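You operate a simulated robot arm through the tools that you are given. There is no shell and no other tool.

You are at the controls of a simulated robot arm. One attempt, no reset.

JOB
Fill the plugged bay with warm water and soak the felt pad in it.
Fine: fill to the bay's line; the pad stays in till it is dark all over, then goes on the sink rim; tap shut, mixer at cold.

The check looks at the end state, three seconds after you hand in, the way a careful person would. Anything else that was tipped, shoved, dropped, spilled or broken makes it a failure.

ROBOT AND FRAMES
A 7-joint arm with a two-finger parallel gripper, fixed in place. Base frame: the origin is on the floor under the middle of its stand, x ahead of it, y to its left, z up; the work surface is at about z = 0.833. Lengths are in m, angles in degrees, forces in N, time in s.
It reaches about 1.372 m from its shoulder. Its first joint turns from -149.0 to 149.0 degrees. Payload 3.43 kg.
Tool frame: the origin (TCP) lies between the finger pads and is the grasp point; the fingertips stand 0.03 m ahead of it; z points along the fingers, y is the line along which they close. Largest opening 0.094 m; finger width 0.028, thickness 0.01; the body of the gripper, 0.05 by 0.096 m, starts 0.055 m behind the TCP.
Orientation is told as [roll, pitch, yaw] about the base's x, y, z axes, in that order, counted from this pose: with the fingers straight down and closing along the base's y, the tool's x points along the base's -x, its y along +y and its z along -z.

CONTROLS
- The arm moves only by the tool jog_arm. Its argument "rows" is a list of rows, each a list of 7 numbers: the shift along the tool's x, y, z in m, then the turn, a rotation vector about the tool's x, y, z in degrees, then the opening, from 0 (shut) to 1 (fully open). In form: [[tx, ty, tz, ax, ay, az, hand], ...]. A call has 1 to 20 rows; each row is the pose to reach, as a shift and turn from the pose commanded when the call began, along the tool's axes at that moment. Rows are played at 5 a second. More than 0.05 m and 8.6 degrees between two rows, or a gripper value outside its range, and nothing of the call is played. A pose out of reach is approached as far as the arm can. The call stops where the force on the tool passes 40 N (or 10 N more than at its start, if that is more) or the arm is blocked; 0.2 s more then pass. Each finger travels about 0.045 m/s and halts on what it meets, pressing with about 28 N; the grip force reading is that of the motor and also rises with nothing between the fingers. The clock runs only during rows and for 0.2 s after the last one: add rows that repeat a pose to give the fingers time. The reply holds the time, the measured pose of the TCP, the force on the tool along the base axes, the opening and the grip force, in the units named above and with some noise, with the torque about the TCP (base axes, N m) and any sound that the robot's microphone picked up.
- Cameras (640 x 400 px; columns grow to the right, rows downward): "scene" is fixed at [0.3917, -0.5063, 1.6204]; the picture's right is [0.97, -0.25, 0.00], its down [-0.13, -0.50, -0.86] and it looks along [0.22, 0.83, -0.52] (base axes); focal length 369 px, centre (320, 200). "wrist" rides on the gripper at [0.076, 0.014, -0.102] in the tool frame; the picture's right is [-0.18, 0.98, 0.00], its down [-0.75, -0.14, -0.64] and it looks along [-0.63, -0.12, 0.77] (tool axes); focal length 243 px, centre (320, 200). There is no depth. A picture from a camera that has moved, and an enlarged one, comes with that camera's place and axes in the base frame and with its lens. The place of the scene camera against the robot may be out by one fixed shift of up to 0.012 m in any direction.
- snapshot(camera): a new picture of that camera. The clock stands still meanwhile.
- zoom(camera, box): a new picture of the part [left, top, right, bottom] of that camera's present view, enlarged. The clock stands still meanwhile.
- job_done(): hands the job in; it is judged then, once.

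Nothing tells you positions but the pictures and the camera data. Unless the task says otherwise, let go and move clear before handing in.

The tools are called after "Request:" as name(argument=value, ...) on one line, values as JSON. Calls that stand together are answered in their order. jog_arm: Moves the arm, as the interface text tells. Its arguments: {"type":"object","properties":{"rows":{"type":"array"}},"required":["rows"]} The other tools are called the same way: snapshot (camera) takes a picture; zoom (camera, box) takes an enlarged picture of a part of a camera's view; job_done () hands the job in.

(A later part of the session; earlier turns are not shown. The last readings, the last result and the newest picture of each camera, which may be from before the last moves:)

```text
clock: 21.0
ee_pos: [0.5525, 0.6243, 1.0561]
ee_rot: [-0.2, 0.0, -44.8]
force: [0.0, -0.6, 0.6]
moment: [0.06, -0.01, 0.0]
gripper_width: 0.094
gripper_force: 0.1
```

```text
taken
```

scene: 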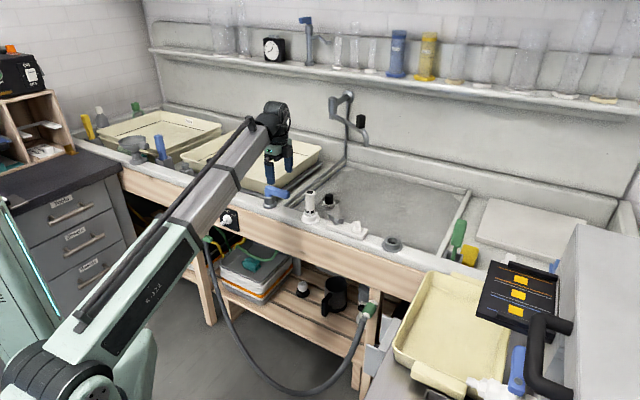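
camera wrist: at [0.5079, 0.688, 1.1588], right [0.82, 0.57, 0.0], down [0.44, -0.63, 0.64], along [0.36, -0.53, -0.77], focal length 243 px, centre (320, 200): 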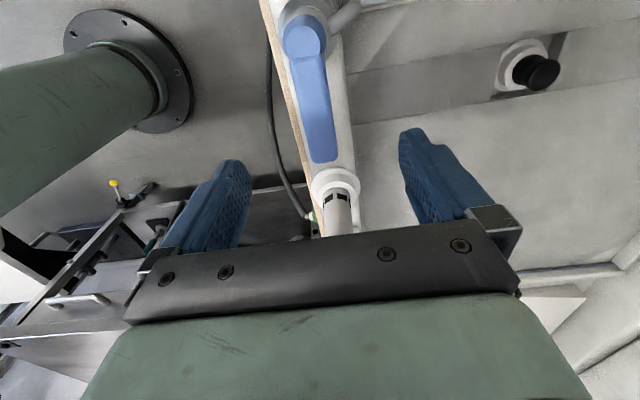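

The gripper is above the handle, with the pivot at (0.509, 0.661) and the tip at (0.577, 0.590). I'll lower with the fingers partly open so they straddle the handle.

Request:
jog_arm(rows=[[0, -0.004, 0.02, 0, 0, 0, 0.8], [0, -0.004, 0.045, 0, 0, 0, 0.6], [0, -0.004, 0.07, 0, 0, 0, 0.6], [0, -0.004, 0.09, 0, 0, 0, 0.6], [0, -0.004, 0.105, 0, 0, 0, 0.6]])

Request:
snapshot(camera="wrist")

Request:
zoom(camera="scene", box=[220, 150, 340, 225])

```text
clock: 22.2
ee_pos: [0.5517, 0.6208, 0.9512]
ee_rot: [0.0, 0.0, -44.7]
force: [-0.1, 0.3, -0.1]
moment: [0.02, 0.02, -0.01]
gripper_width: 0.0564
gripper_force: 0.0
```

```text
taken
camera wrist: at [0.5053, 0.6848, 1.0531], right [0.82, 0.57, 0.0], down [0.44, -0.63, 0.64], along [0.36, -0.53, -0.77], focal length 243 px, centre (320, 200)
```

wrist: 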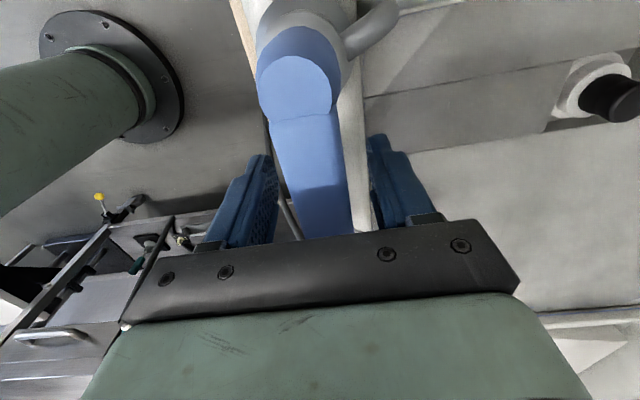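

```text
5.33 times, centred on (280, 188) of scene
camera zoom: at [0.3917, -0.5063, 1.6204], right [0.97, -0.25, 0.0], down [-0.13, -0.5, -0.86], along [0.22, 0.83, -0.52], focal length 1968 px, centre (533, 267)
```

zoom: 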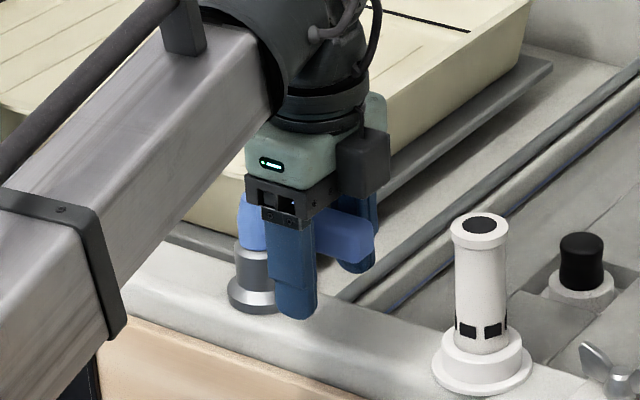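

The fingers straddle the handle well. I'll close on it and then ease it 15° towards the back to see which way it opens.

Request:
jog_arm(rows=[[0, 0, 0, 0, 0, 0, 0.45], [0, 0, 0, 0, 0, 0, 0.3], [0, 0, 0, 0, 0, 0, 0.15], [0, 0, 0, 0, 0, 0, 0.1], [0, 0, 0, 0, 0, 0, 0.1]])

Request:
jog_arm(rows=[[0.0002, 0.0038, 0, 0, 0, -3.75, 0.1], [0.0007, 0.0076, 0, 0, 0, -7.5, 0.1], [0.0013, 0.0114, 0, 0, 0, -11.25, 0.1], [0.0024, 0.0151, 0, 0, 0, -15, 0.1]])

Request:
zoom(camera="scene", box=[220, 100, 400, 213])

Request:
snapshot(camera="wrist")

```text
clock: 23.4
ee_pos: [0.5507, 0.6217, 0.9505]
ee_rot: [0.1, 0.0, -44.8]
force: [9.2, 11.4, 1.1]
moment: [-0.33, 0.07, -0.78]
gripper_width: 0.0285
gripper_force: 45.2
```

```text
clock: 24.2
ee_pos: [0.5501, 0.6232, 0.9512]
ee_rot: [-0.8, 0.0, -33.5]
force: [-12.2, -9.4, 6.3]
moment: [0.61, -0.83, -0.93]
gripper_width: 0.0327
gripper_force: 45.1
stopped in row 4: the force on the tool passed its limit at 45 N (the readings are from after the stop); the commanded pose is now the measured one
```

```text
3.54 times, centred on (310, 156) of scene
camera zoom: at [0.3917, -0.5063, 1.6204], right [0.97, -0.25, 0.0], down [-0.13, -0.5, -0.86], along [0.22, 0.83, -0.52], focal length 1306 px, centre (355, 354)
```

zoom: 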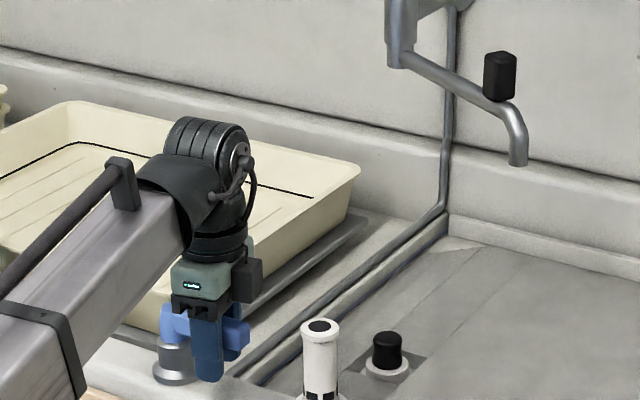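

```text
taken
camera wrist: at [0.4958, 0.6792, 1.0529], right [0.7, 0.72, -0.01], down [0.56, -0.53, 0.64], along [0.45, -0.46, -0.77], focal length 243 px, centre (320, 200)
```

wrist: 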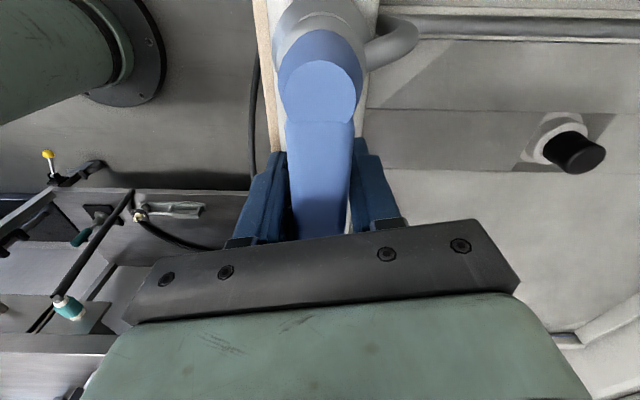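

The handle is against a stop towards the back, so it must open towards the front. I'll release it, rise a little, and test whether the wrist can turn far enough the other way.

Request:
jog_arm(rows=[[0, 0, 0, 0, 0, 0, 0.3], [0, 0, 0, 0, 0, 0, 0.6], [0, 0, 0, 0, 0, 0, 0.8], [0, 0, 0, 0, 0, 0, 0.8], [0, 0, -0.03, 0, 0, 3.7, 0.8], [0, 0, -0.07, 0, 0, 11.2, 0.8]])

Request:
snapshot(camera="wrist")

Request:
zoom(camera="scene", box=[220, 150, 340, 225])

```text
clock: 25.6
ee_pos: [0.554, 0.6253, 1.0189]
ee_rot: [-0.7, -0.1, -44.5]
force: [0.5, 0.8, -1.1]
moment: [0.07, 0.0, -0.01]
gripper_width: 0.075
gripper_force: 0.1
```

```text
taken
camera wrist: at [0.5093, 0.6903, 1.1214], right [0.82, 0.57, -0.01], down [0.44, -0.62, 0.65], along [0.36, -0.54, -0.76], focal length 243 px, centre (320, 200)
```

wrist: 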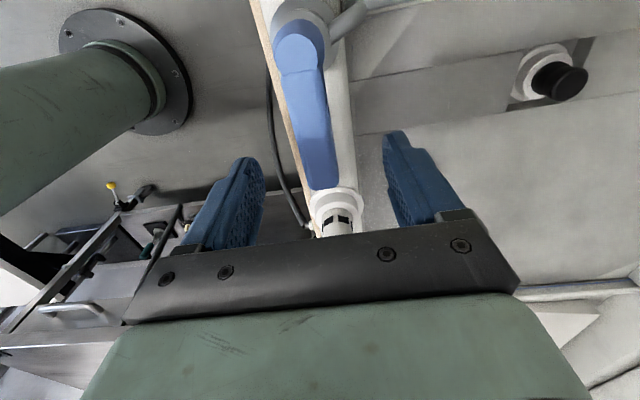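

```text
5.33 times, centred on (280, 188) of scene
camera zoom: at [0.3917, -0.5063, 1.6204], right [0.97, -0.25, 0.0], down [-0.13, -0.5, -0.86], along [0.22, 0.83, -0.52], focal length 1968 px, centre (533, 267)
```

zoom: 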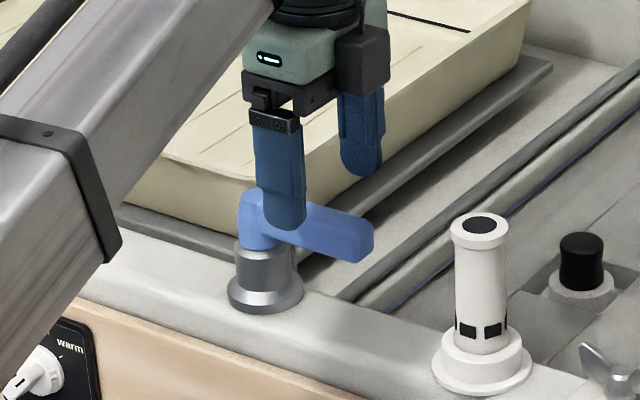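

Request:
jog_arm(rows=[[0, 0, -0.02, 0, 0, 8, 0.8], [0, 0, -0.02, 0, 0, 16, 0.8], [0, 0, -0.02, 0, 0, 24, 0.8], [0, 0, -0.02, 0, 0, 32, 0.8], [0, 0, -0.02, 0, 0, 40, 0.8], [0, 0, -0.02, 0, 0, 48, 0.8], [0, 0, -0.02, 0, 0, 56, 0.8], [0, 0, -0.02, 0, 0, 64, 0.8], [0, 0, -0.02, 0, 0, 72, 0.8], [0, 0, -0.02, 0, 0, 80, 0.8], [0, 0, -0.02, 0, 0, 88, 0.8]])

Request:
snapshot(camera="wrist")

Request:
snapshot(camera="scene")

```text
clock: 28.0
ee_pos: [0.5536, 0.6267, 1.0402]
ee_rot: [-0.1, -0.6, -120.6]
force: [-0.1, -0.9, -0.6]
moment: [0.0, -0.01, 0.03]
gripper_width: 0.0753
gripper_force: 0.1
out of reach, approached as far as the arm can: row 10, 11
```

```text
taken
camera wrist: at [0.6049, 0.6859, 1.1412], right [0.75, -0.66, 0.0], down [-0.5, -0.57, 0.65], along [-0.43, -0.49, -0.76], focal length 243 px, centre (320, 200)
```

wrist: 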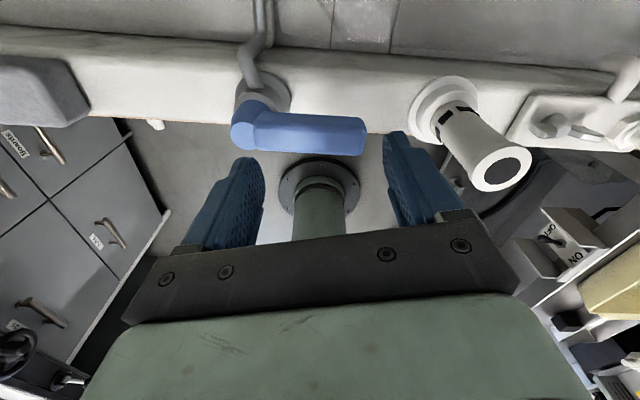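

```text
taken
```

scene: 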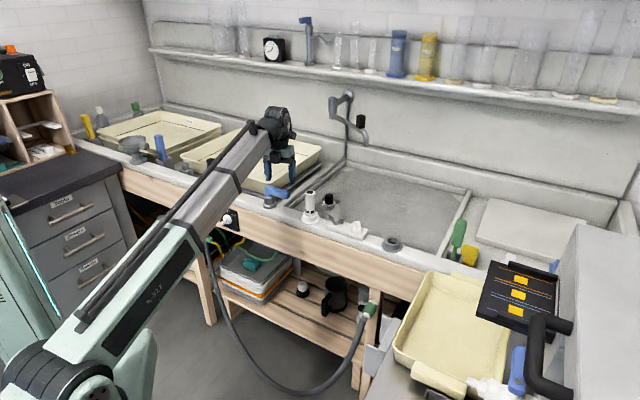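

The wrist reaches a yaw of about -120°, enough to follow the lever towards the front. I'll return over the handle and straddle it again.

Request:
jog_arm(rows=[[0, 0, 0, 0, 0, -8, 0.8], [0, 0, 0, 0, 0, -16, 0.8], [0, 0, 0, 0, 0, -24, 0.8], [0, 0, 0, 0, 0, -32, 0.8], [-0.003, 0, 0, 0, 0, -40, 0.8], [-0.006, 0.001, 0, 0, 0, -48, 0.8], [-0.009, 0.002, 0, 0, 0, -56, 0.8], [-0.009, 0.002, 0, 0, 0, -64, 0.8], [-0.009, 0.002, 0, 0, 0, -70, 0.8], [-0.009, 0.002, 0, 0, 0, -76, 0.7], [-0.009, 0.002, 0.03, 0, 0, -76, 0.6], [-0.009, 0.002, 0.06, 0, 0, -76, 0.55], [-0.009, 0.002, 0.088, 0, 0, -76, 0.55]])

Request:
snapshot(camera="wrist")

```text
clock: 30.8
ee_pos: [0.5489, 0.6149, 0.9528]
ee_rot: [-0.7, -0.1, -44.5]
force: [-0.2, -0.4, 1.4]
moment: [0.02, -0.01, 0.0]
gripper_width: 0.0518
gripper_force: 0.1
```

```text
taken
camera wrist: at [0.5058, 0.6811, 1.054], right [0.82, 0.57, -0.01], down [0.44, -0.62, 0.65], along [0.36, -0.53, -0.76], focal length 243 px, centre (320, 200)
```

wrist: 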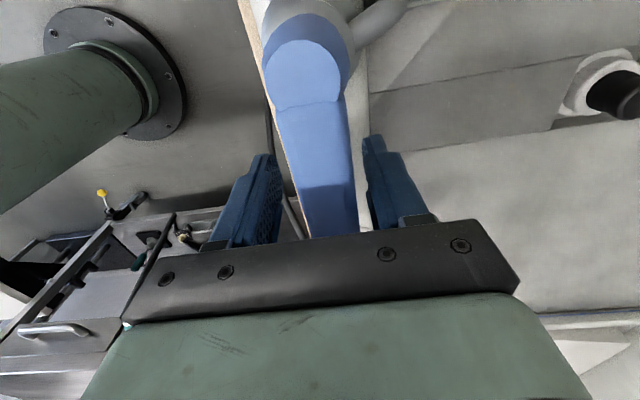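

Fingers straddle the handle again. I'll sweep it gently towards the front by about 24° and check the spout.

Request:
jog_arm(rows=[[0.0013, -0.0084, 0, 0, 0, 8, 0.55], [0.0037, -0.0165, 0, 0, 0, 16, 0.55], [0.0072, -0.0243, 0, 0, 0, 24, 0.55]])

Request:
snapshot(camera="wrist")

Request:
zoom(camera="scene", box=[220, 100, 400, 213])

```text
clock: 31.6
ee_pos: [0.528, 0.6042, 0.9507]
ee_rot: [-0.6, -0.4, -68.7]
force: [0.8, 0.5, 0.6]
moment: [0.0, 0.02, 0.03]
gripper_width: 0.052
gripper_force: 0.1
```

```text
taken
camera wrist: at [0.5144, 0.6812, 1.0533], right [0.98, 0.19, -0.01], down [0.15, -0.75, 0.65], along [0.11, -0.64, -0.76], focal length 243 px, centre (320, 200)
```

wrist: 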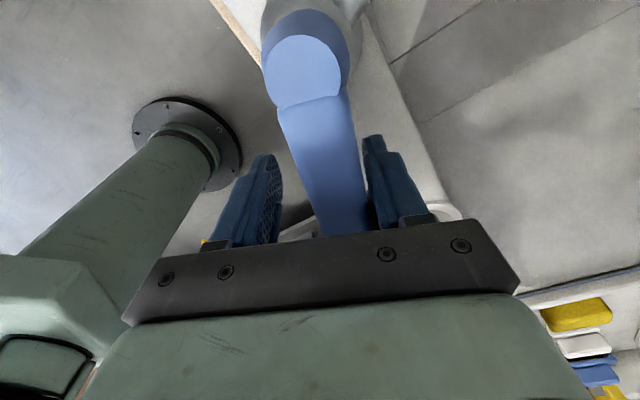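

```text
3.54 times, centred on (310, 156) of scene
camera zoom: at [0.3917, -0.5063, 1.6204], right [0.97, -0.25, 0.0], down [-0.13, -0.5, -0.86], along [0.22, 0.83, -0.52], focal length 1306 px, centre (355, 354)
```

zoom: 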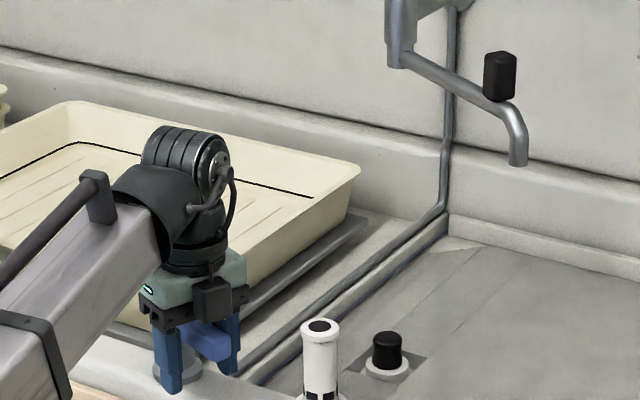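

Request:
jog_arm(rows=[[0.0013, -0.0084, 0, 0, 0, 8, 0.55], [0.0037, -0.0165, 0, 0, 0, 16, 0.55], [0.0072, -0.0243, 0, 0, 0, 24, 0.55]])

Request:
snapshot(camera="wrist")

Request:
zoom(camera="scene", box=[220, 100, 400, 213])

```text
clock: 32.4
ee_pos: [0.503, 0.6018, 0.9518]
ee_rot: [-0.5, -0.6, -92.7]
force: [0.7, 0.2, -1.0]
moment: [0.0, 0.04, -0.02]
gripper_width: 0.052
gripper_force: 0.6
```

```text
taken
camera wrist: at [0.5209, 0.6785, 1.0537], right [0.97, -0.23, -0.01], down [-0.17, -0.74, 0.65], along [-0.15, -0.63, -0.76], focal length 243 px, centre (320, 200)
```

wrist: 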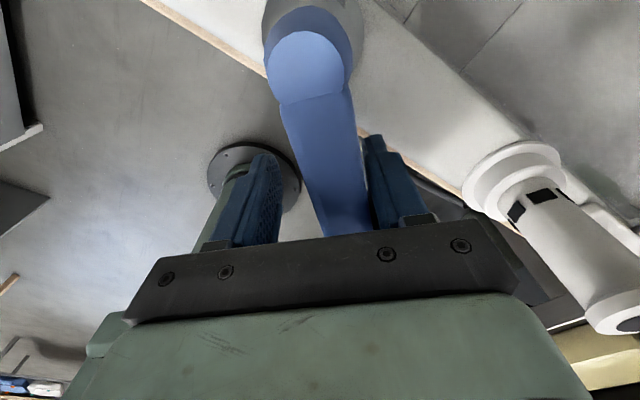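

```text
3.54 times, centred on (310, 156) of scene
camera zoom: at [0.3917, -0.5063, 1.6204], right [0.97, -0.25, 0.0], down [-0.13, -0.5, -0.86], along [0.22, 0.83, -0.52], focal length 1306 px, centre (355, 354)
```

zoom: 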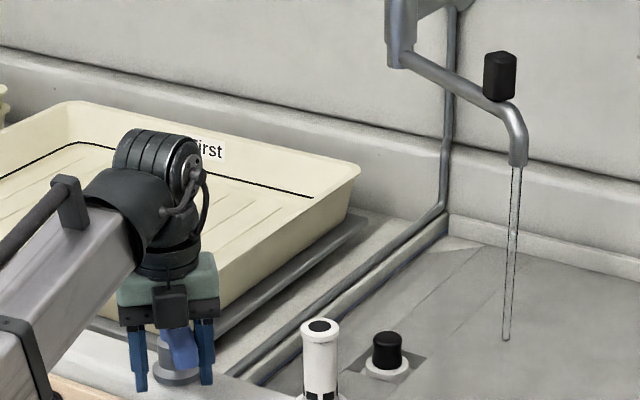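

Water is running from the spout into the middle bay. I'll hold here for 4 s and look at how fast the level moves and whether the bay retains it.

Request:
jog_arm(rows=[[0, 0, 0, 0, 0, 0, 0.55], [0, 0, 0, 0, 0, 0, 0.55], [0, 0, 0, 0, 0, 0, 0.55], [0, 0, 0, 0, 0, 0, 0.55], [0, 0, 0, 0, 0, 0, 0.55], [0, 0, 0, 0, 0, 0, 0.55], [0, 0, 0, 0, 0, 0, 0.55], [0, 0, 0, 0, 0, 0, 0.55], [0, 0, 0, 0, 0, 0, 0.55], [0, 0, 0, 0, 0, 0, 0.55], [0, 0, 0, 0, 0, 0, 0.55], [0, 0, 0, 0, 0, 0, 0.55], [0, 0, 0, 0, 0, 0, 0.55], [0, 0, 0, 0, 0, 0, 0.55], [0, 0, 0, 0, 0, 0, 0.55], [0, 0, 0, 0, 0, 0, 0.55], [0, 0, 0, 0, 0, 0, 0.55], [0, 0, 0, 0, 0, 0, 0.55], [0, 0, 0, 0, 0, 0, 0.55], [0, 0, 0, 0, 0, 0, 0.55]])

Request:
snapshot(camera="scene")

Request:
zoom(camera="scene", box=[310, 140, 470, 240])

```text
clock: 36.6
ee_pos: [0.5013, 0.6019, 0.9524]
ee_rot: [-0.3, -0.7, -92.6]
force: [-0.7, 0.3, 0.0]
moment: [0.02, -0.01, 0.0]
gripper_width: 0.0518
gripper_force: 0.2
```

```text
taken
```

scene: 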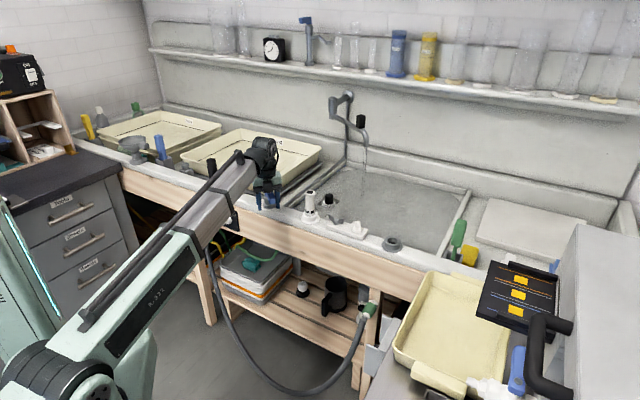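

```text
4.00 times, centred on (390, 190) of scene
camera zoom: at [0.3917, -0.5063, 1.6204], right [0.97, -0.25, 0.0], down [-0.13, -0.5, -0.86], along [0.22, 0.83, -0.52], focal length 1476 px, centre (40, 240)
```

zoom: 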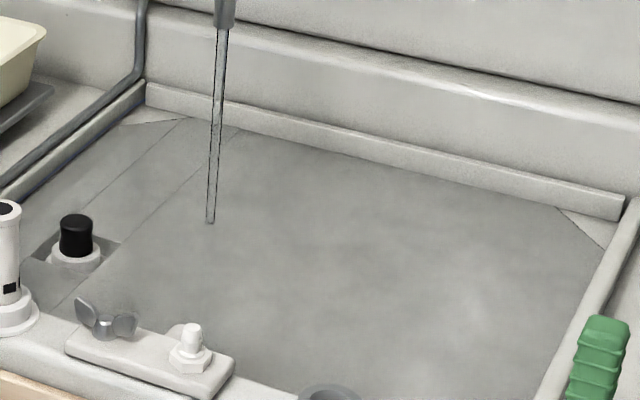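

The stream lands in the bay with no visible rise yet. I'll open the lever further for more flow and wait again.

Request:
jog_arm(rows=[[0.0013, -0.0084, 0, 0, 0, 8, 0.55], [0.0037, -0.0165, 0, 0, 0, 16, 0.55], [0.0067, -0.0235, 0, 0, 0, 23, 0.55], [0.0095, -0.03, 0, 0, 0, 25, 0.55]])

Request:
zoom(camera="scene", box=[310, 140, 470, 240])

Request:
snapshot(camera="wrist")

```text
clock: 37.6
ee_pos: [0.473, 0.612, 0.9525]
ee_rot: [0.0, -0.8, -117.2]
force: [-0.1, 0.3, -0.3]
moment: [0.03, -0.01, 0.0]
gripper_width: 0.0519
gripper_force: 0.6
```

```text
4.00 times, centred on (390, 190) of scene
camera zoom: at [0.3917, -0.5063, 1.6204], right [0.97, -0.25, 0.0], down [-0.13, -0.5, -0.86], along [0.22, 0.83, -0.52], focal length 1476 px, centre (40, 240)
```

zoom: 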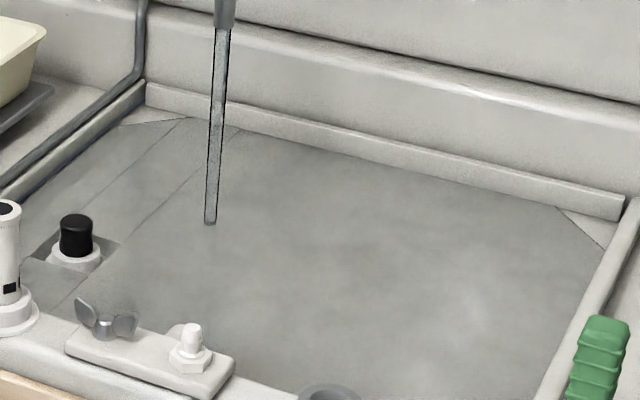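

```text
taken
camera wrist: at [0.5219, 0.675, 1.0542], right [0.79, -0.61, 0.0], down [-0.47, -0.6, 0.65], along [-0.4, -0.51, -0.76], focal length 243 px, centre (320, 200)
```

wrist: 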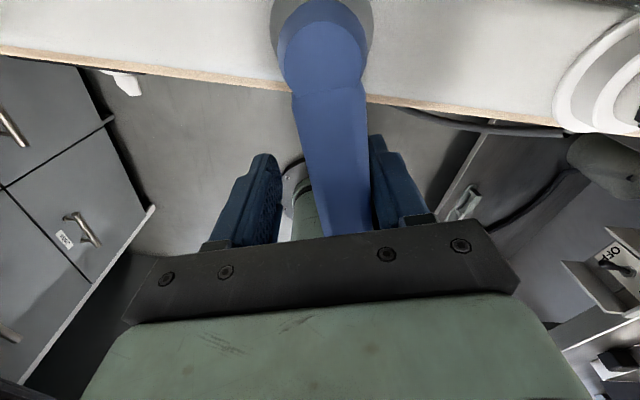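

Request:
jog_arm(rows=[[0, 0, 0, 0, 0, 0, 0.55], [0, 0, 0, 0, 0, 0, 0.55], [0, 0, 0, 0, 0, 0, 0.55], [0, 0, 0, 0, 0, 0, 0.55], [0, 0, 0, 0, 0, 0, 0.55], [0, 0, 0, 0, 0, 0, 0.55], [0, 0, 0, 0, 0, 0, 0.55], [0, 0, 0, 0, 0, 0, 0.55], [0, 0, 0, 0, 0, 0, 0.55], [0, 0, 0, 0, 0, 0, 0.55], [0, 0, 0, 0, 0, 0, 0.55], [0, 0, 0, 0, 0, 0, 0.55], [0, 0, 0, 0, 0, 0, 0.55], [0, 0, 0, 0, 0, 0, 0.55], [0, 0, 0, 0, 0, 0, 0.55], [0, 0, 0, 0, 0, 0, 0.55], [0, 0, 0, 0, 0, 0, 0.55], [0, 0, 0, 0, 0, 0, 0.55], [0, 0, 0, 0, 0, 0, 0.55], [0, 0, 0, 0, 0, 0, 0.55]])

Request:
zoom(camera="scene", box=[310, 140, 470, 240])

Request:
zoom(camera="scene", box=[300, 150, 360, 188])

```text
clock: 41.8
ee_pos: [0.4741, 0.6132, 0.9527]
ee_rot: [-0.1, -0.7, -117.1]
force: [-0.4, -0.9, -0.3]
moment: [0.02, -0.04, 0.02]
gripper_width: 0.0516
gripper_force: 0.0
```

```text
4.00 times, centred on (390, 190) of scene
camera zoom: at [0.3917, -0.5063, 1.6204], right [0.97, -0.25, 0.0], down [-0.13, -0.5, -0.86], along [0.22, 0.83, -0.52], focal length 1476 px, centre (40, 240)
```

zoom: 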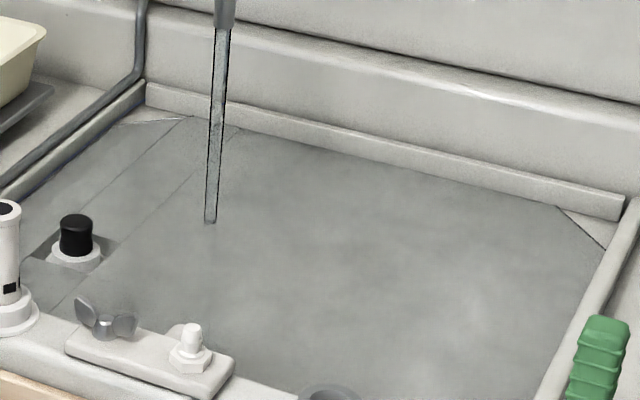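

```text
10.53 times, centred on (330, 169) of scene
camera zoom: at [0.3917, -0.5063, 1.6204], right [0.97, -0.25, 0.0], down [-0.13, -0.5, -0.86], along [0.22, 0.83, -0.52], focal length 3884 px, centre (215, 526)
```

zoom: 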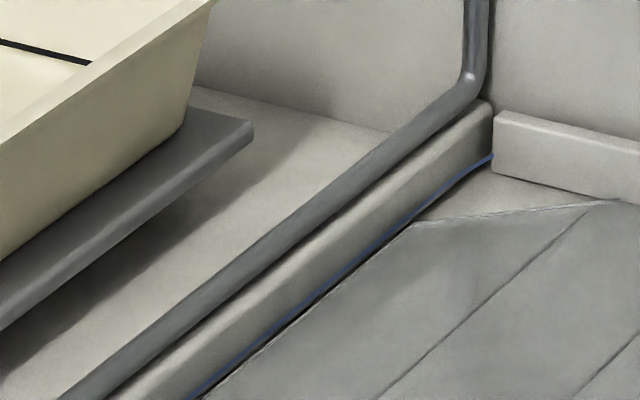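

Request:
zoom(camera="scene", box=[318, 160, 350, 180])

Request:
zoom(camera="scene", box=[330, 155, 378, 185])

Request:
zoom(camera="scene", box=[440, 180, 480, 205])

Request:
zoom(camera="scene", box=[310, 185, 360, 216])

```text
16.00 times, centred on (334, 170) of scene
camera zoom: at [0.3917, -0.5063, 1.6204], right [0.97, -0.25, 0.0], down [-0.13, -0.5, -0.86], along [0.22, 0.83, -0.52], focal length 5903 px, centre (96, 680)
```

zoom: 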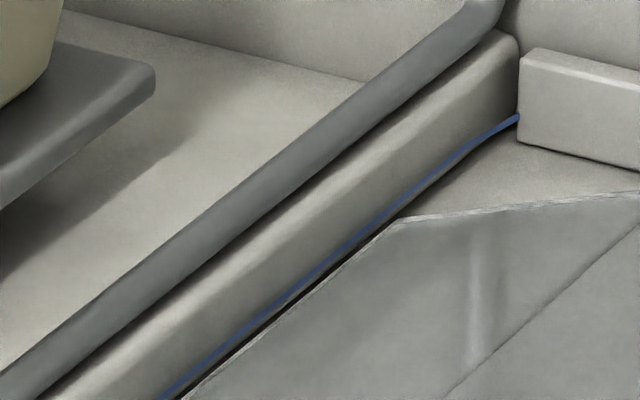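

```text
13.33 times, centred on (354, 170) of scene
camera zoom: at [0.3917, -0.5063, 1.6204], right [0.97, -0.25, 0.0], down [-0.13, -0.5, -0.86], along [0.22, 0.83, -0.52], focal length 4920 px, centre (-133, 600)
```

zoom: 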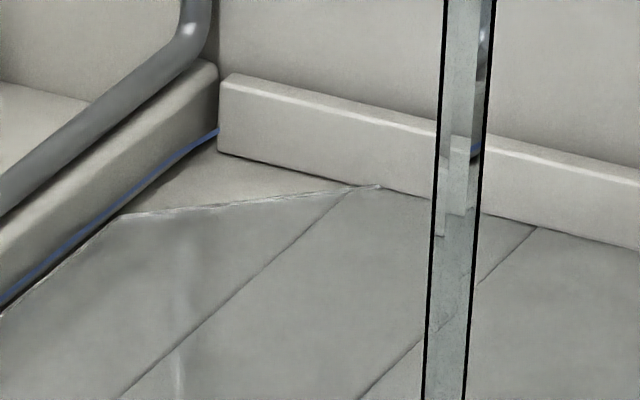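

```text
16.00 times, centred on (460, 192) of scene
camera zoom: at [0.3917, -0.5063, 1.6204], right [0.97, -0.25, 0.0], down [-0.13, -0.5, -0.86], along [0.22, 0.83, -0.52], focal length 5903 px, centre (-1920, 320)
```

zoom: 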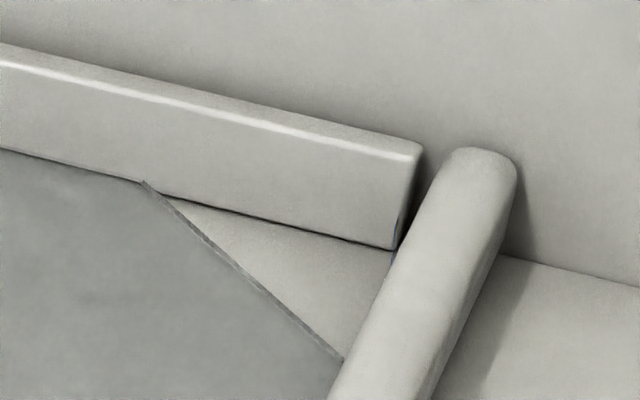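

```text
12.80 times, centred on (335, 200) of scene
camera zoom: at [0.3917, -0.5063, 1.6204], right [0.97, -0.25, 0.0], down [-0.13, -0.5, -0.86], along [0.22, 0.83, -0.52], focal length 4723 px, centre (128, 194)
```

zoom: 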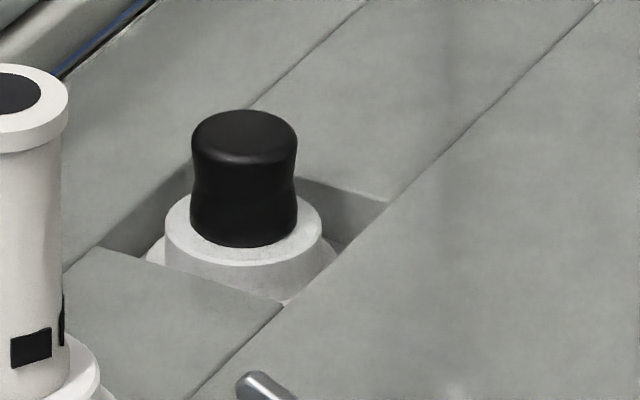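

The water sheet is visible and its edge sits just below the blue line on the left divider. I'll run 2 more seconds and measure the rise.

Request:
jog_arm(rows=[[0, 0, 0, 0, 0, 0, 0.55], [0, 0, 0, 0, 0, 0, 0.55], [0, 0, 0, 0, 0, 0, 0.55], [0, 0, 0, 0, 0, 0, 0.55], [0, 0, 0, 0, 0, 0, 0.55], [0, 0, 0, 0, 0, 0, 0.55], [0, 0, 0, 0, 0, 0, 0.55], [0, 0, 0, 0, 0, 0, 0.55], [0, 0, 0, 0, 0, 0, 0.55], [0, 0, 0, 0, 0, 0, 0.55]])

Request:
zoom(camera="scene", box=[318, 160, 350, 180])

Request:
zoom(camera="scene", box=[310, 140, 470, 240])

```text
clock: 44.0
ee_pos: [0.4739, 0.613, 0.9522]
ee_rot: [0.0, -0.7, -117.1]
force: [-0.2, 0.1, 0.4]
moment: [0.02, 0.02, -0.01]
gripper_width: 0.0518
gripper_force: 0.1
```

```text
16.00 times, centred on (334, 170) of scene
camera zoom: at [0.3917, -0.5063, 1.6204], right [0.97, -0.25, 0.0], down [-0.13, -0.5, -0.86], along [0.22, 0.83, -0.52], focal length 5903 px, centre (96, 680)
```

zoom: 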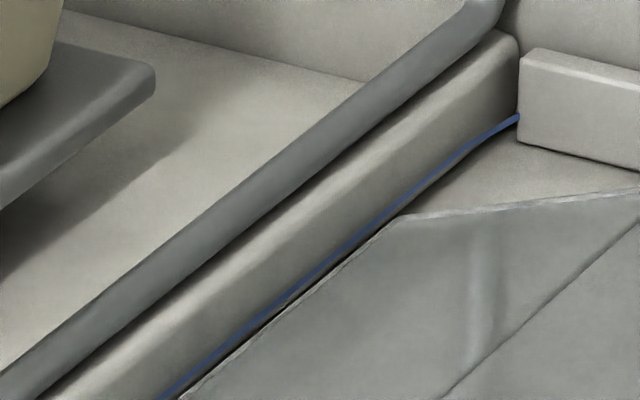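

```text
4.00 times, centred on (390, 190) of scene
camera zoom: at [0.3917, -0.5063, 1.6204], right [0.97, -0.25, 0.0], down [-0.13, -0.5, -0.86], along [0.22, 0.83, -0.52], focal length 1476 px, centre (40, 240)
```

zoom: 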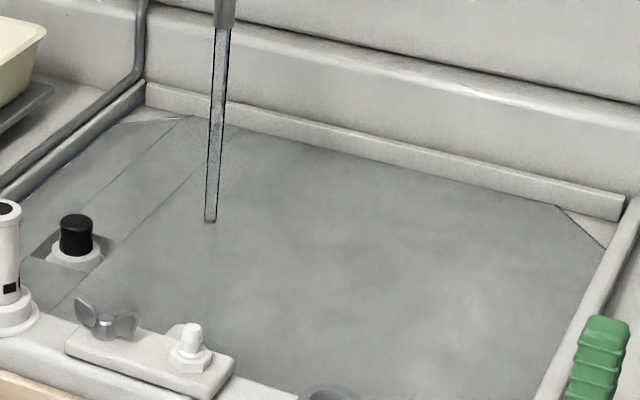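

The edge rose by about 1 mm in 2 s and has a few mm left to the line. Waiting 4 s more.

Request:
jog_arm(rows=[[0, 0, 0, 0, 0, 0, 0.55], [0, 0, 0, 0, 0, 0, 0.55], [0, 0, 0, 0, 0, 0, 0.55], [0, 0, 0, 0, 0, 0, 0.55], [0, 0, 0, 0, 0, 0, 0.55], [0, 0, 0, 0, 0, 0, 0.55], [0, 0, 0, 0, 0, 0, 0.55], [0, 0, 0, 0, 0, 0, 0.55], [0, 0, 0, 0, 0, 0, 0.55], [0, 0, 0, 0, 0, 0, 0.55], [0, 0, 0, 0, 0, 0, 0.55], [0, 0, 0, 0, 0, 0, 0.55], [0, 0, 0, 0, 0, 0, 0.55], [0, 0, 0, 0, 0, 0, 0.55], [0, 0, 0, 0, 0, 0, 0.55], [0, 0, 0, 0, 0, 0, 0.55], [0, 0, 0, 0, 0, 0, 0.55], [0, 0, 0, 0, 0, 0, 0.55], [0, 0, 0, 0, 0, 0, 0.55], [0, 0, 0, 0, 0, 0, 0.55]])

Request:
zoom(camera="scene", box=[318, 160, 350, 180])

Request:
zoom(camera="scene", box=[440, 180, 480, 205])

Request:
zoom(camera="scene", box=[310, 185, 360, 216])

```text
clock: 48.2
ee_pos: [0.4741, 0.6137, 0.9525]
ee_rot: [-0.2, -0.6, -117.1]
force: [-1.0, 0.1, 0.6]
moment: [0.0, -0.01, -0.01]
gripper_width: 0.0517
gripper_force: 0.1
```

```text
16.00 times, centred on (334, 170) of scene
camera zoom: at [0.3917, -0.5063, 1.6204], right [0.97, -0.25, 0.0], down [-0.13, -0.5, -0.86], along [0.22, 0.83, -0.52], focal length 5903 px, centre (96, 680)
```

zoom: 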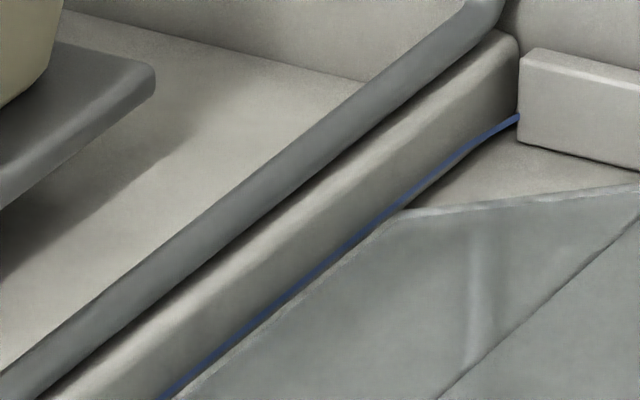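

```text
16.00 times, centred on (460, 192) of scene
camera zoom: at [0.3917, -0.5063, 1.6204], right [0.97, -0.25, 0.0], down [-0.13, -0.5, -0.86], along [0.22, 0.83, -0.52], focal length 5903 px, centre (-1920, 320)
```

zoom: 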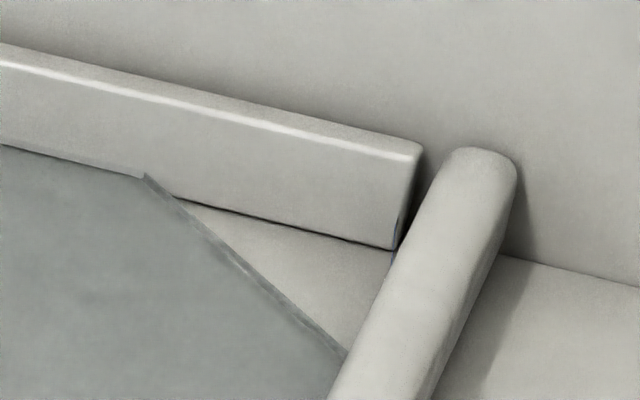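

```text
12.80 times, centred on (335, 200) of scene
camera zoom: at [0.3917, -0.5063, 1.6204], right [0.97, -0.25, 0.0], down [-0.13, -0.5, -0.86], along [0.22, 0.83, -0.52], focal length 4723 px, centre (128, 194)
```

zoom: 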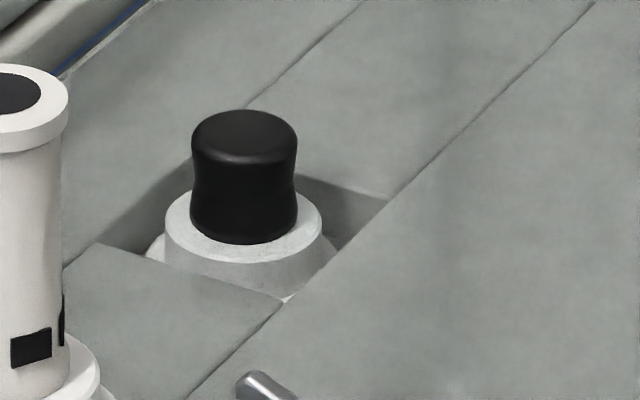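

Request:
zoom(camera="scene", box=[334, 164, 346, 172])

Request:
zoom(camera="scene", box=[322, 171, 334, 179])

Request:
zoom(camera="scene", box=[436, 195, 466, 214])

```text
16.00 times, centred on (340, 168) of scene
camera zoom: at [0.3917, -0.5063, 1.6204], right [0.97, -0.25, 0.0], down [-0.13, -0.5, -0.86], along [0.22, 0.83, -0.52], focal length 5903 px, centre (0, 712)
```

zoom: 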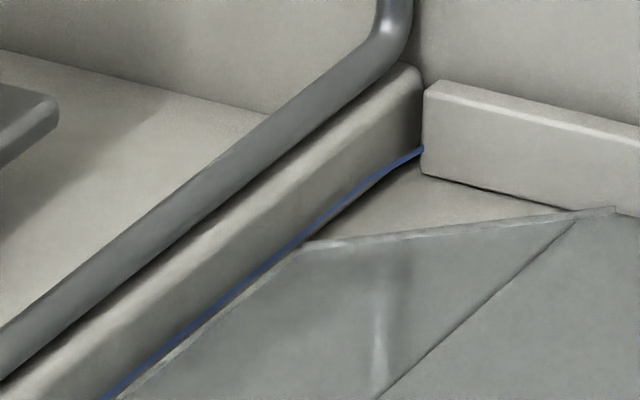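

```text
16.00 times, centred on (328, 175) of scene
camera zoom: at [0.3917, -0.5063, 1.6204], right [0.97, -0.25, 0.0], down [-0.13, -0.5, -0.86], along [0.22, 0.83, -0.52], focal length 5903 px, centre (192, 600)
```

zoom: 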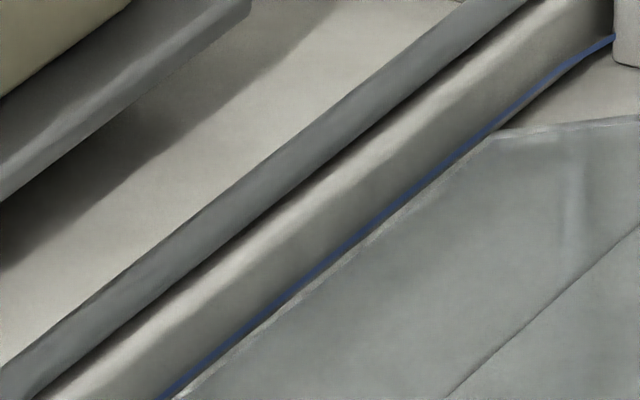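

```text
16.00 times, centred on (451, 204) of scene
camera zoom: at [0.3917, -0.5063, 1.6204], right [0.97, -0.25, 0.0], down [-0.13, -0.5, -0.86], along [0.22, 0.83, -0.52], focal length 5903 px, centre (-1776, 128)
```

zoom: 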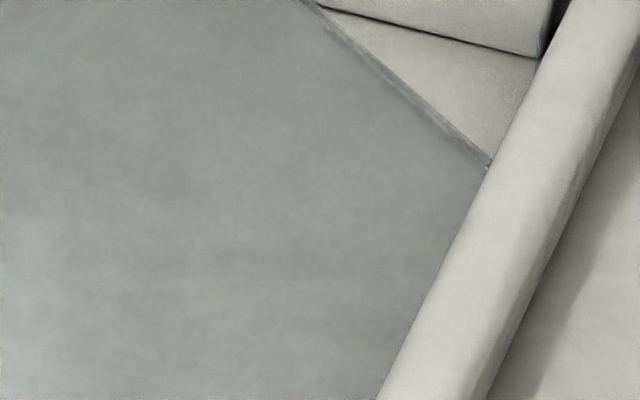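

The water edge now touches the lower side of the blue line. To avoid overfilling I'll close the lever now and inspect the level up close afterwards.

Request:
jog_arm(rows=[[-0.0014, 0.0082, 0, 0, 0, -6.5, 0.55], [-0.0009, 0.0166, 0, 0, 0, -13, 0.55], [0.0007, 0.0248, 0, 0, 0, -19.5, 0.55], [0.0034, 0.0327, 0, 0, 0, -26, 0.55], [0.0072, 0.0402, 0, 0, 0, -32.5, 0.55], [0.0121, 0.0471, 0, 0, 0, -39, 0.55], [0.0177, 0.0531, 0, 0, 0, -45.5, 0.55], [0.0242, 0.0585, 0, 0, 0, -52, 0.55], [0.0316, 0.0627, 0, 0, 0, -58.5, 0.55], [0.0392, 0.066, 0, 0, 0, -65, 0.55], [0.0453, 0.0677, 0, 0, 0, -70, 0.55], [0.0504, 0.0686, 0, 0, 0, -72.4, 0.55]])

Request:
snapshot(camera="wrist")

Request:
zoom(camera="scene", box=[220, 100, 400, 213])

```text
clock: 50.8
ee_pos: [0.5557, 0.6253, 0.9524]
ee_rot: [-0.7, -0.1, -45.1]
force: [-0.5, -1.1, 0.8]
moment: [0.01, -0.01, 0.03]
gripper_width: 0.052
gripper_force: 0.5
```

```text
taken
camera wrist: at [0.5137, 0.6915, 1.0539], right [0.83, 0.56, -0.01], down [0.44, -0.63, 0.65], along [0.36, -0.54, -0.76], focal length 243 px, centre (320, 200)
```

wrist: 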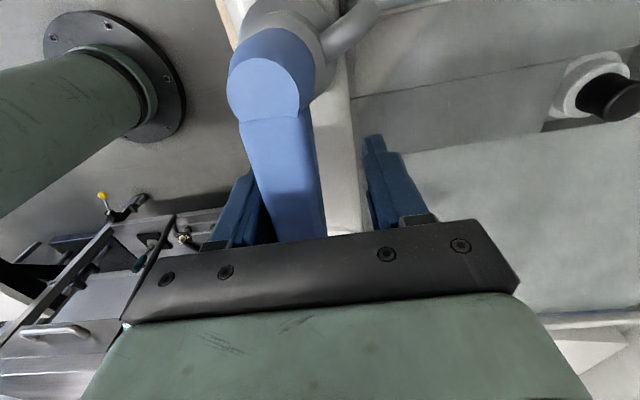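

```text
3.54 times, centred on (310, 156) of scene
camera zoom: at [0.3917, -0.5063, 1.6204], right [0.97, -0.25, 0.0], down [-0.13, -0.5, -0.86], along [0.22, 0.83, -0.52], focal length 1306 px, centre (355, 354)
```

zoom: 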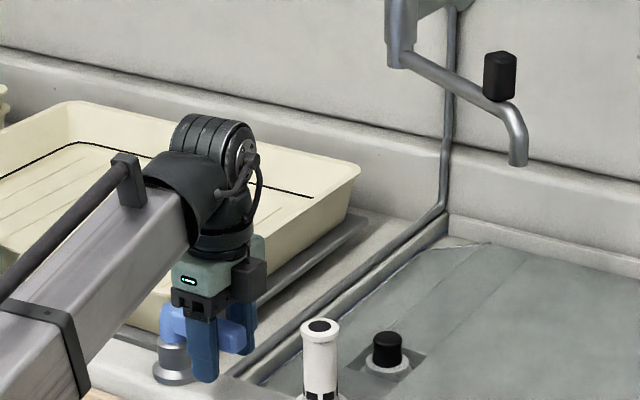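

The stream has stopped. I'll nudge the handle slightly further against its closed stop to be sure, then lift clear.

Request:
jog_arm(rows=[[0, 0.002, 0, 0, 0, 0, 0.55], [0, 0.004, 0, 0, 0, 0, 0.55], [0, 0.006, 0, 0, 0, 0, 0.55], [0, 0.008, 0, 0, 0, 0, 0.55]])

Request:
snapshot(camera="wrist")

```text
clock: 51.8
ee_pos: [0.5615, 0.6295, 0.9524]
ee_rot: [-0.8, -0.2, -45.0]
force: [-4.9, -5.0, -1.0]
moment: [0.18, -0.16, 0.11]
gripper_width: 0.0556
gripper_force: 3.4
```

```text
taken
camera wrist: at [0.5187, 0.6965, 1.0535], right [0.83, 0.56, -0.01], down [0.44, -0.63, 0.65], along [0.35, -0.54, -0.76], focal length 243 px, centre (320, 200)
```

wrist: 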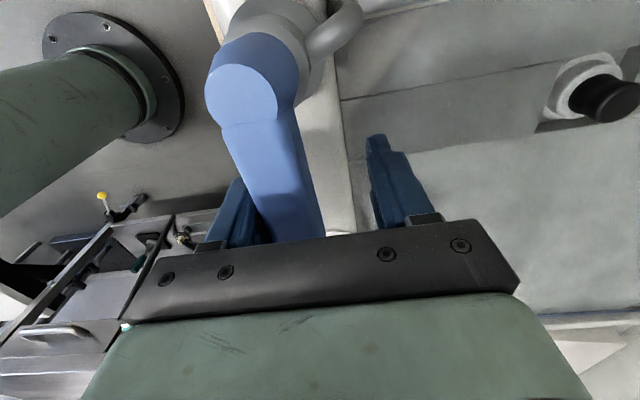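

The handle is firmly against its closed stop. I'll release it, rise over the rim fittings, and go over to the right divider for a close look at the level there.

Request:
jog_arm(rows=[[0, -0.008, 0, 0, 0, 0, 0.6], [0, -0.01, -0.03, 0, 0, 0, 0.8], [0, -0.01, -0.08, 0, 0, 0, 1], [0, -0.01, -0.125, 0, 0, 0, 1], [-0.02, 0.03, -0.13, 0, 0, 0, 1], [-0.06, 0.05, -0.13, 0, 0, 0, 1], [-0.1, 0.07, -0.13, 0, 0, 0, 1], [-0.14, 0.09, -0.13, 0, 0, 0, 1], [-0.185, 0.11, -0.13, 0, 0, 0, 1], [-0.23, 0.13, -0.13, 0, 0, 0, 1], [-0.275, 0.14, -0.12, 0, 0, 0, 1], [-0.32, 0.15, -0.11, 0, 0, 0, 1], [-0.365, 0.16, -0.09, 0, 0, 0, 1], [-0.41, 0.16, -0.07, 0, 0, 0, 1], [-0.43, 0.16, -0.05, 0, 0, 0, 1]])

Request:
snapshot(camera="wrist")

Request:
snapshot(camera="scene")

```text
refused: row 13 steps farther than a row can; nothing moved
```

```text
taken
camera wrist: at [0.5187, 0.6965, 1.0535], right [0.83, 0.56, -0.01], down [0.44, -0.63, 0.65], along [0.35, -0.54, -0.76], focal length 243 px, centre (320, 200)
```

wrist: 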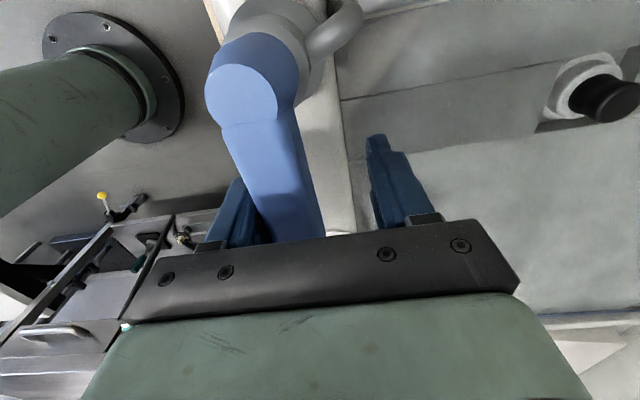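

```text
taken
```

scene: 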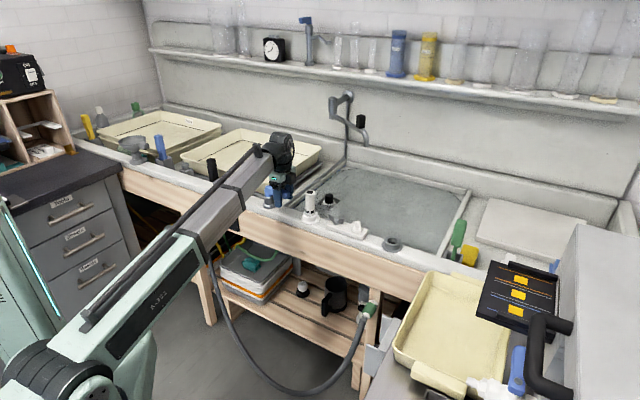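

One row was too long a step and nothing moved; I'll resend with finer steps. The bay now shows a clear tinted water sheet.

Request:
jog_arm(rows=[[0, -0.008, 0, 0, 0, 0, 0.6], [0, -0.01, -0.03, 0, 0, 0, 0.8], [0, -0.01, -0.075, 0, 0, 0, 1], [0, -0.01, -0.12, 0, 0, 0, 1], [-0.02, 0.03, -0.13, 0, 0, 0, 1], [-0.06, 0.05, -0.13, 0, 0, 0, 1], [-0.1, 0.07, -0.13, 0, 0, 0, 1], [-0.14, 0.09, -0.13, 0, 0, 0, 1], [-0.18, 0.11, -0.13, 0, 0, 0, 1], [-0.22, 0.13, -0.13, 0, 0, 0, 1], [-0.26, 0.14, -0.12, 0, 0, 0, 1], [-0.3, 0.15, -0.11, 0, 0, 0, 1], [-0.34, 0.16, -0.09, 0, 0, 0, 1], [-0.38, 0.16, -0.07, 0, 0, 0, 1], [-0.415, 0.16, -0.05, 0, 0, 0, 1]])

Request:
snapshot(camera="wrist")

Request:
snapshot(camera="scene")

```text
clock: 55.0
ee_pos: [0.9685, 0.4501, 1.001]
ee_rot: [-0.7, -0.2, -45.1]
force: [-1.0, -0.6, -0.6]
moment: [0.0, 0.01, 0.02]
gripper_width: 0.094
gripper_force: 0.1
```

```text
taken
camera wrist: at [0.9259, 0.5153, 1.1029], right [0.83, 0.56, -0.01], down [0.44, -0.63, 0.65], along [0.36, -0.54, -0.76], focal length 243 px, centre (320, 200)
```

wrist: 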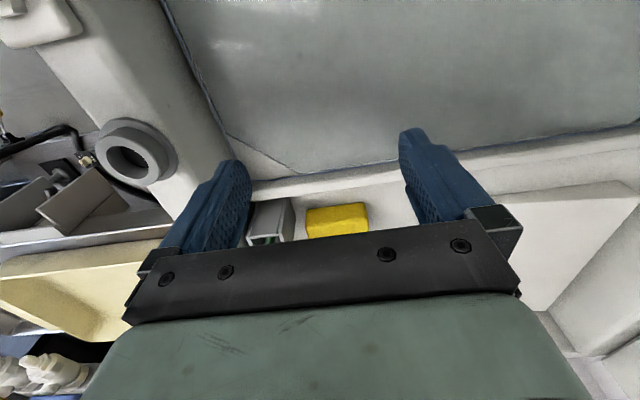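

```text
taken
```

scene: 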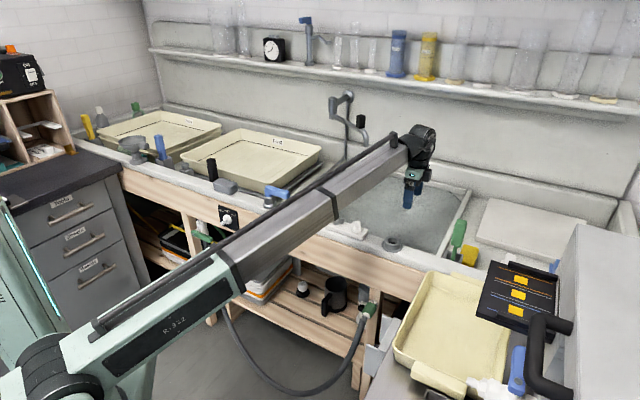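

Request:
zoom(camera="wrist", box=[220, 110, 420, 235])

Request:
zoom(camera="wrist", box=[290, 140, 380, 196])

Request:
zoom(camera="wrist", box=[160, 40, 260, 180])

Request:
zoom(camera="scene", box=[318, 160, 350, 180])

```text
3.20 times, centred on (320, 172) of wrist
camera zoom: at [0.9259, 0.5153, 1.1029], right [0.83, 0.56, -0.01], down [0.44, -0.63, 0.65], along [0.36, -0.54, -0.76], focal length 776 px, centre (320, 288)
```

zoom: 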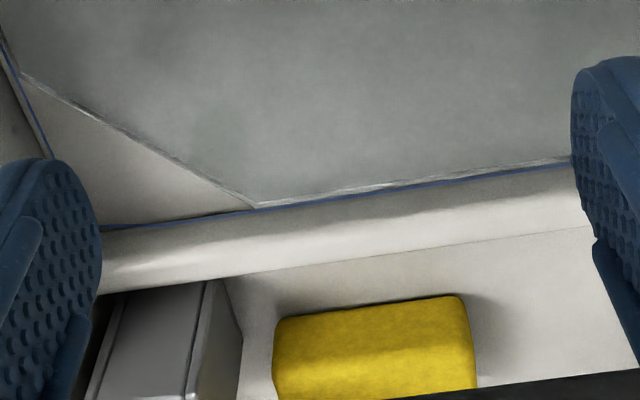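

```text
7.11 times, centred on (335, 168) of wrist
camera zoom: at [0.9259, 0.5153, 1.1029], right [0.83, 0.56, -0.01], down [0.44, -0.63, 0.65], along [0.36, -0.54, -0.76], focal length 1725 px, centre (213, 428)
```

zoom: 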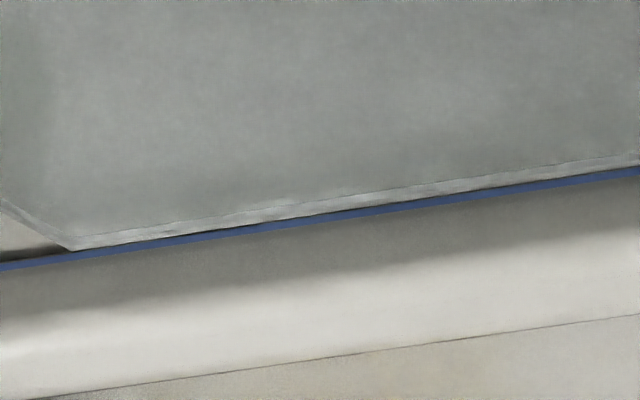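

```text
2.86 times, centred on (210, 110) of wrist
camera zoom: at [0.9259, 0.5153, 1.1029], right [0.83, 0.56, -0.01], down [0.44, -0.63, 0.65], along [0.36, -0.54, -0.76], focal length 693 px, centre (634, 457)
```

zoom: 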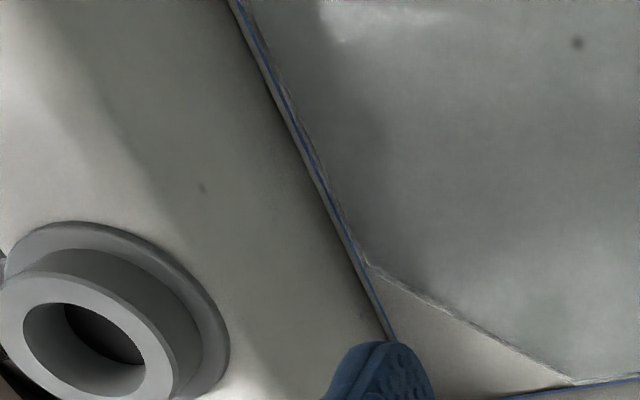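

```text
16.00 times, centred on (334, 170) of scene
camera zoom: at [0.3917, -0.5063, 1.6204], right [0.97, -0.25, 0.0], down [-0.13, -0.5, -0.86], along [0.22, 0.83, -0.52], focal length 5903 px, centre (96, 680)
```

zoom: 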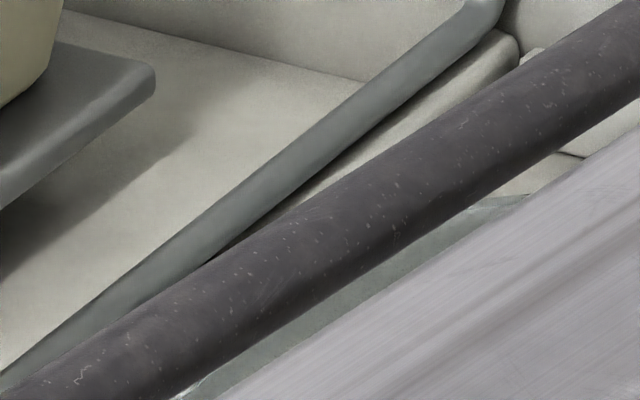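

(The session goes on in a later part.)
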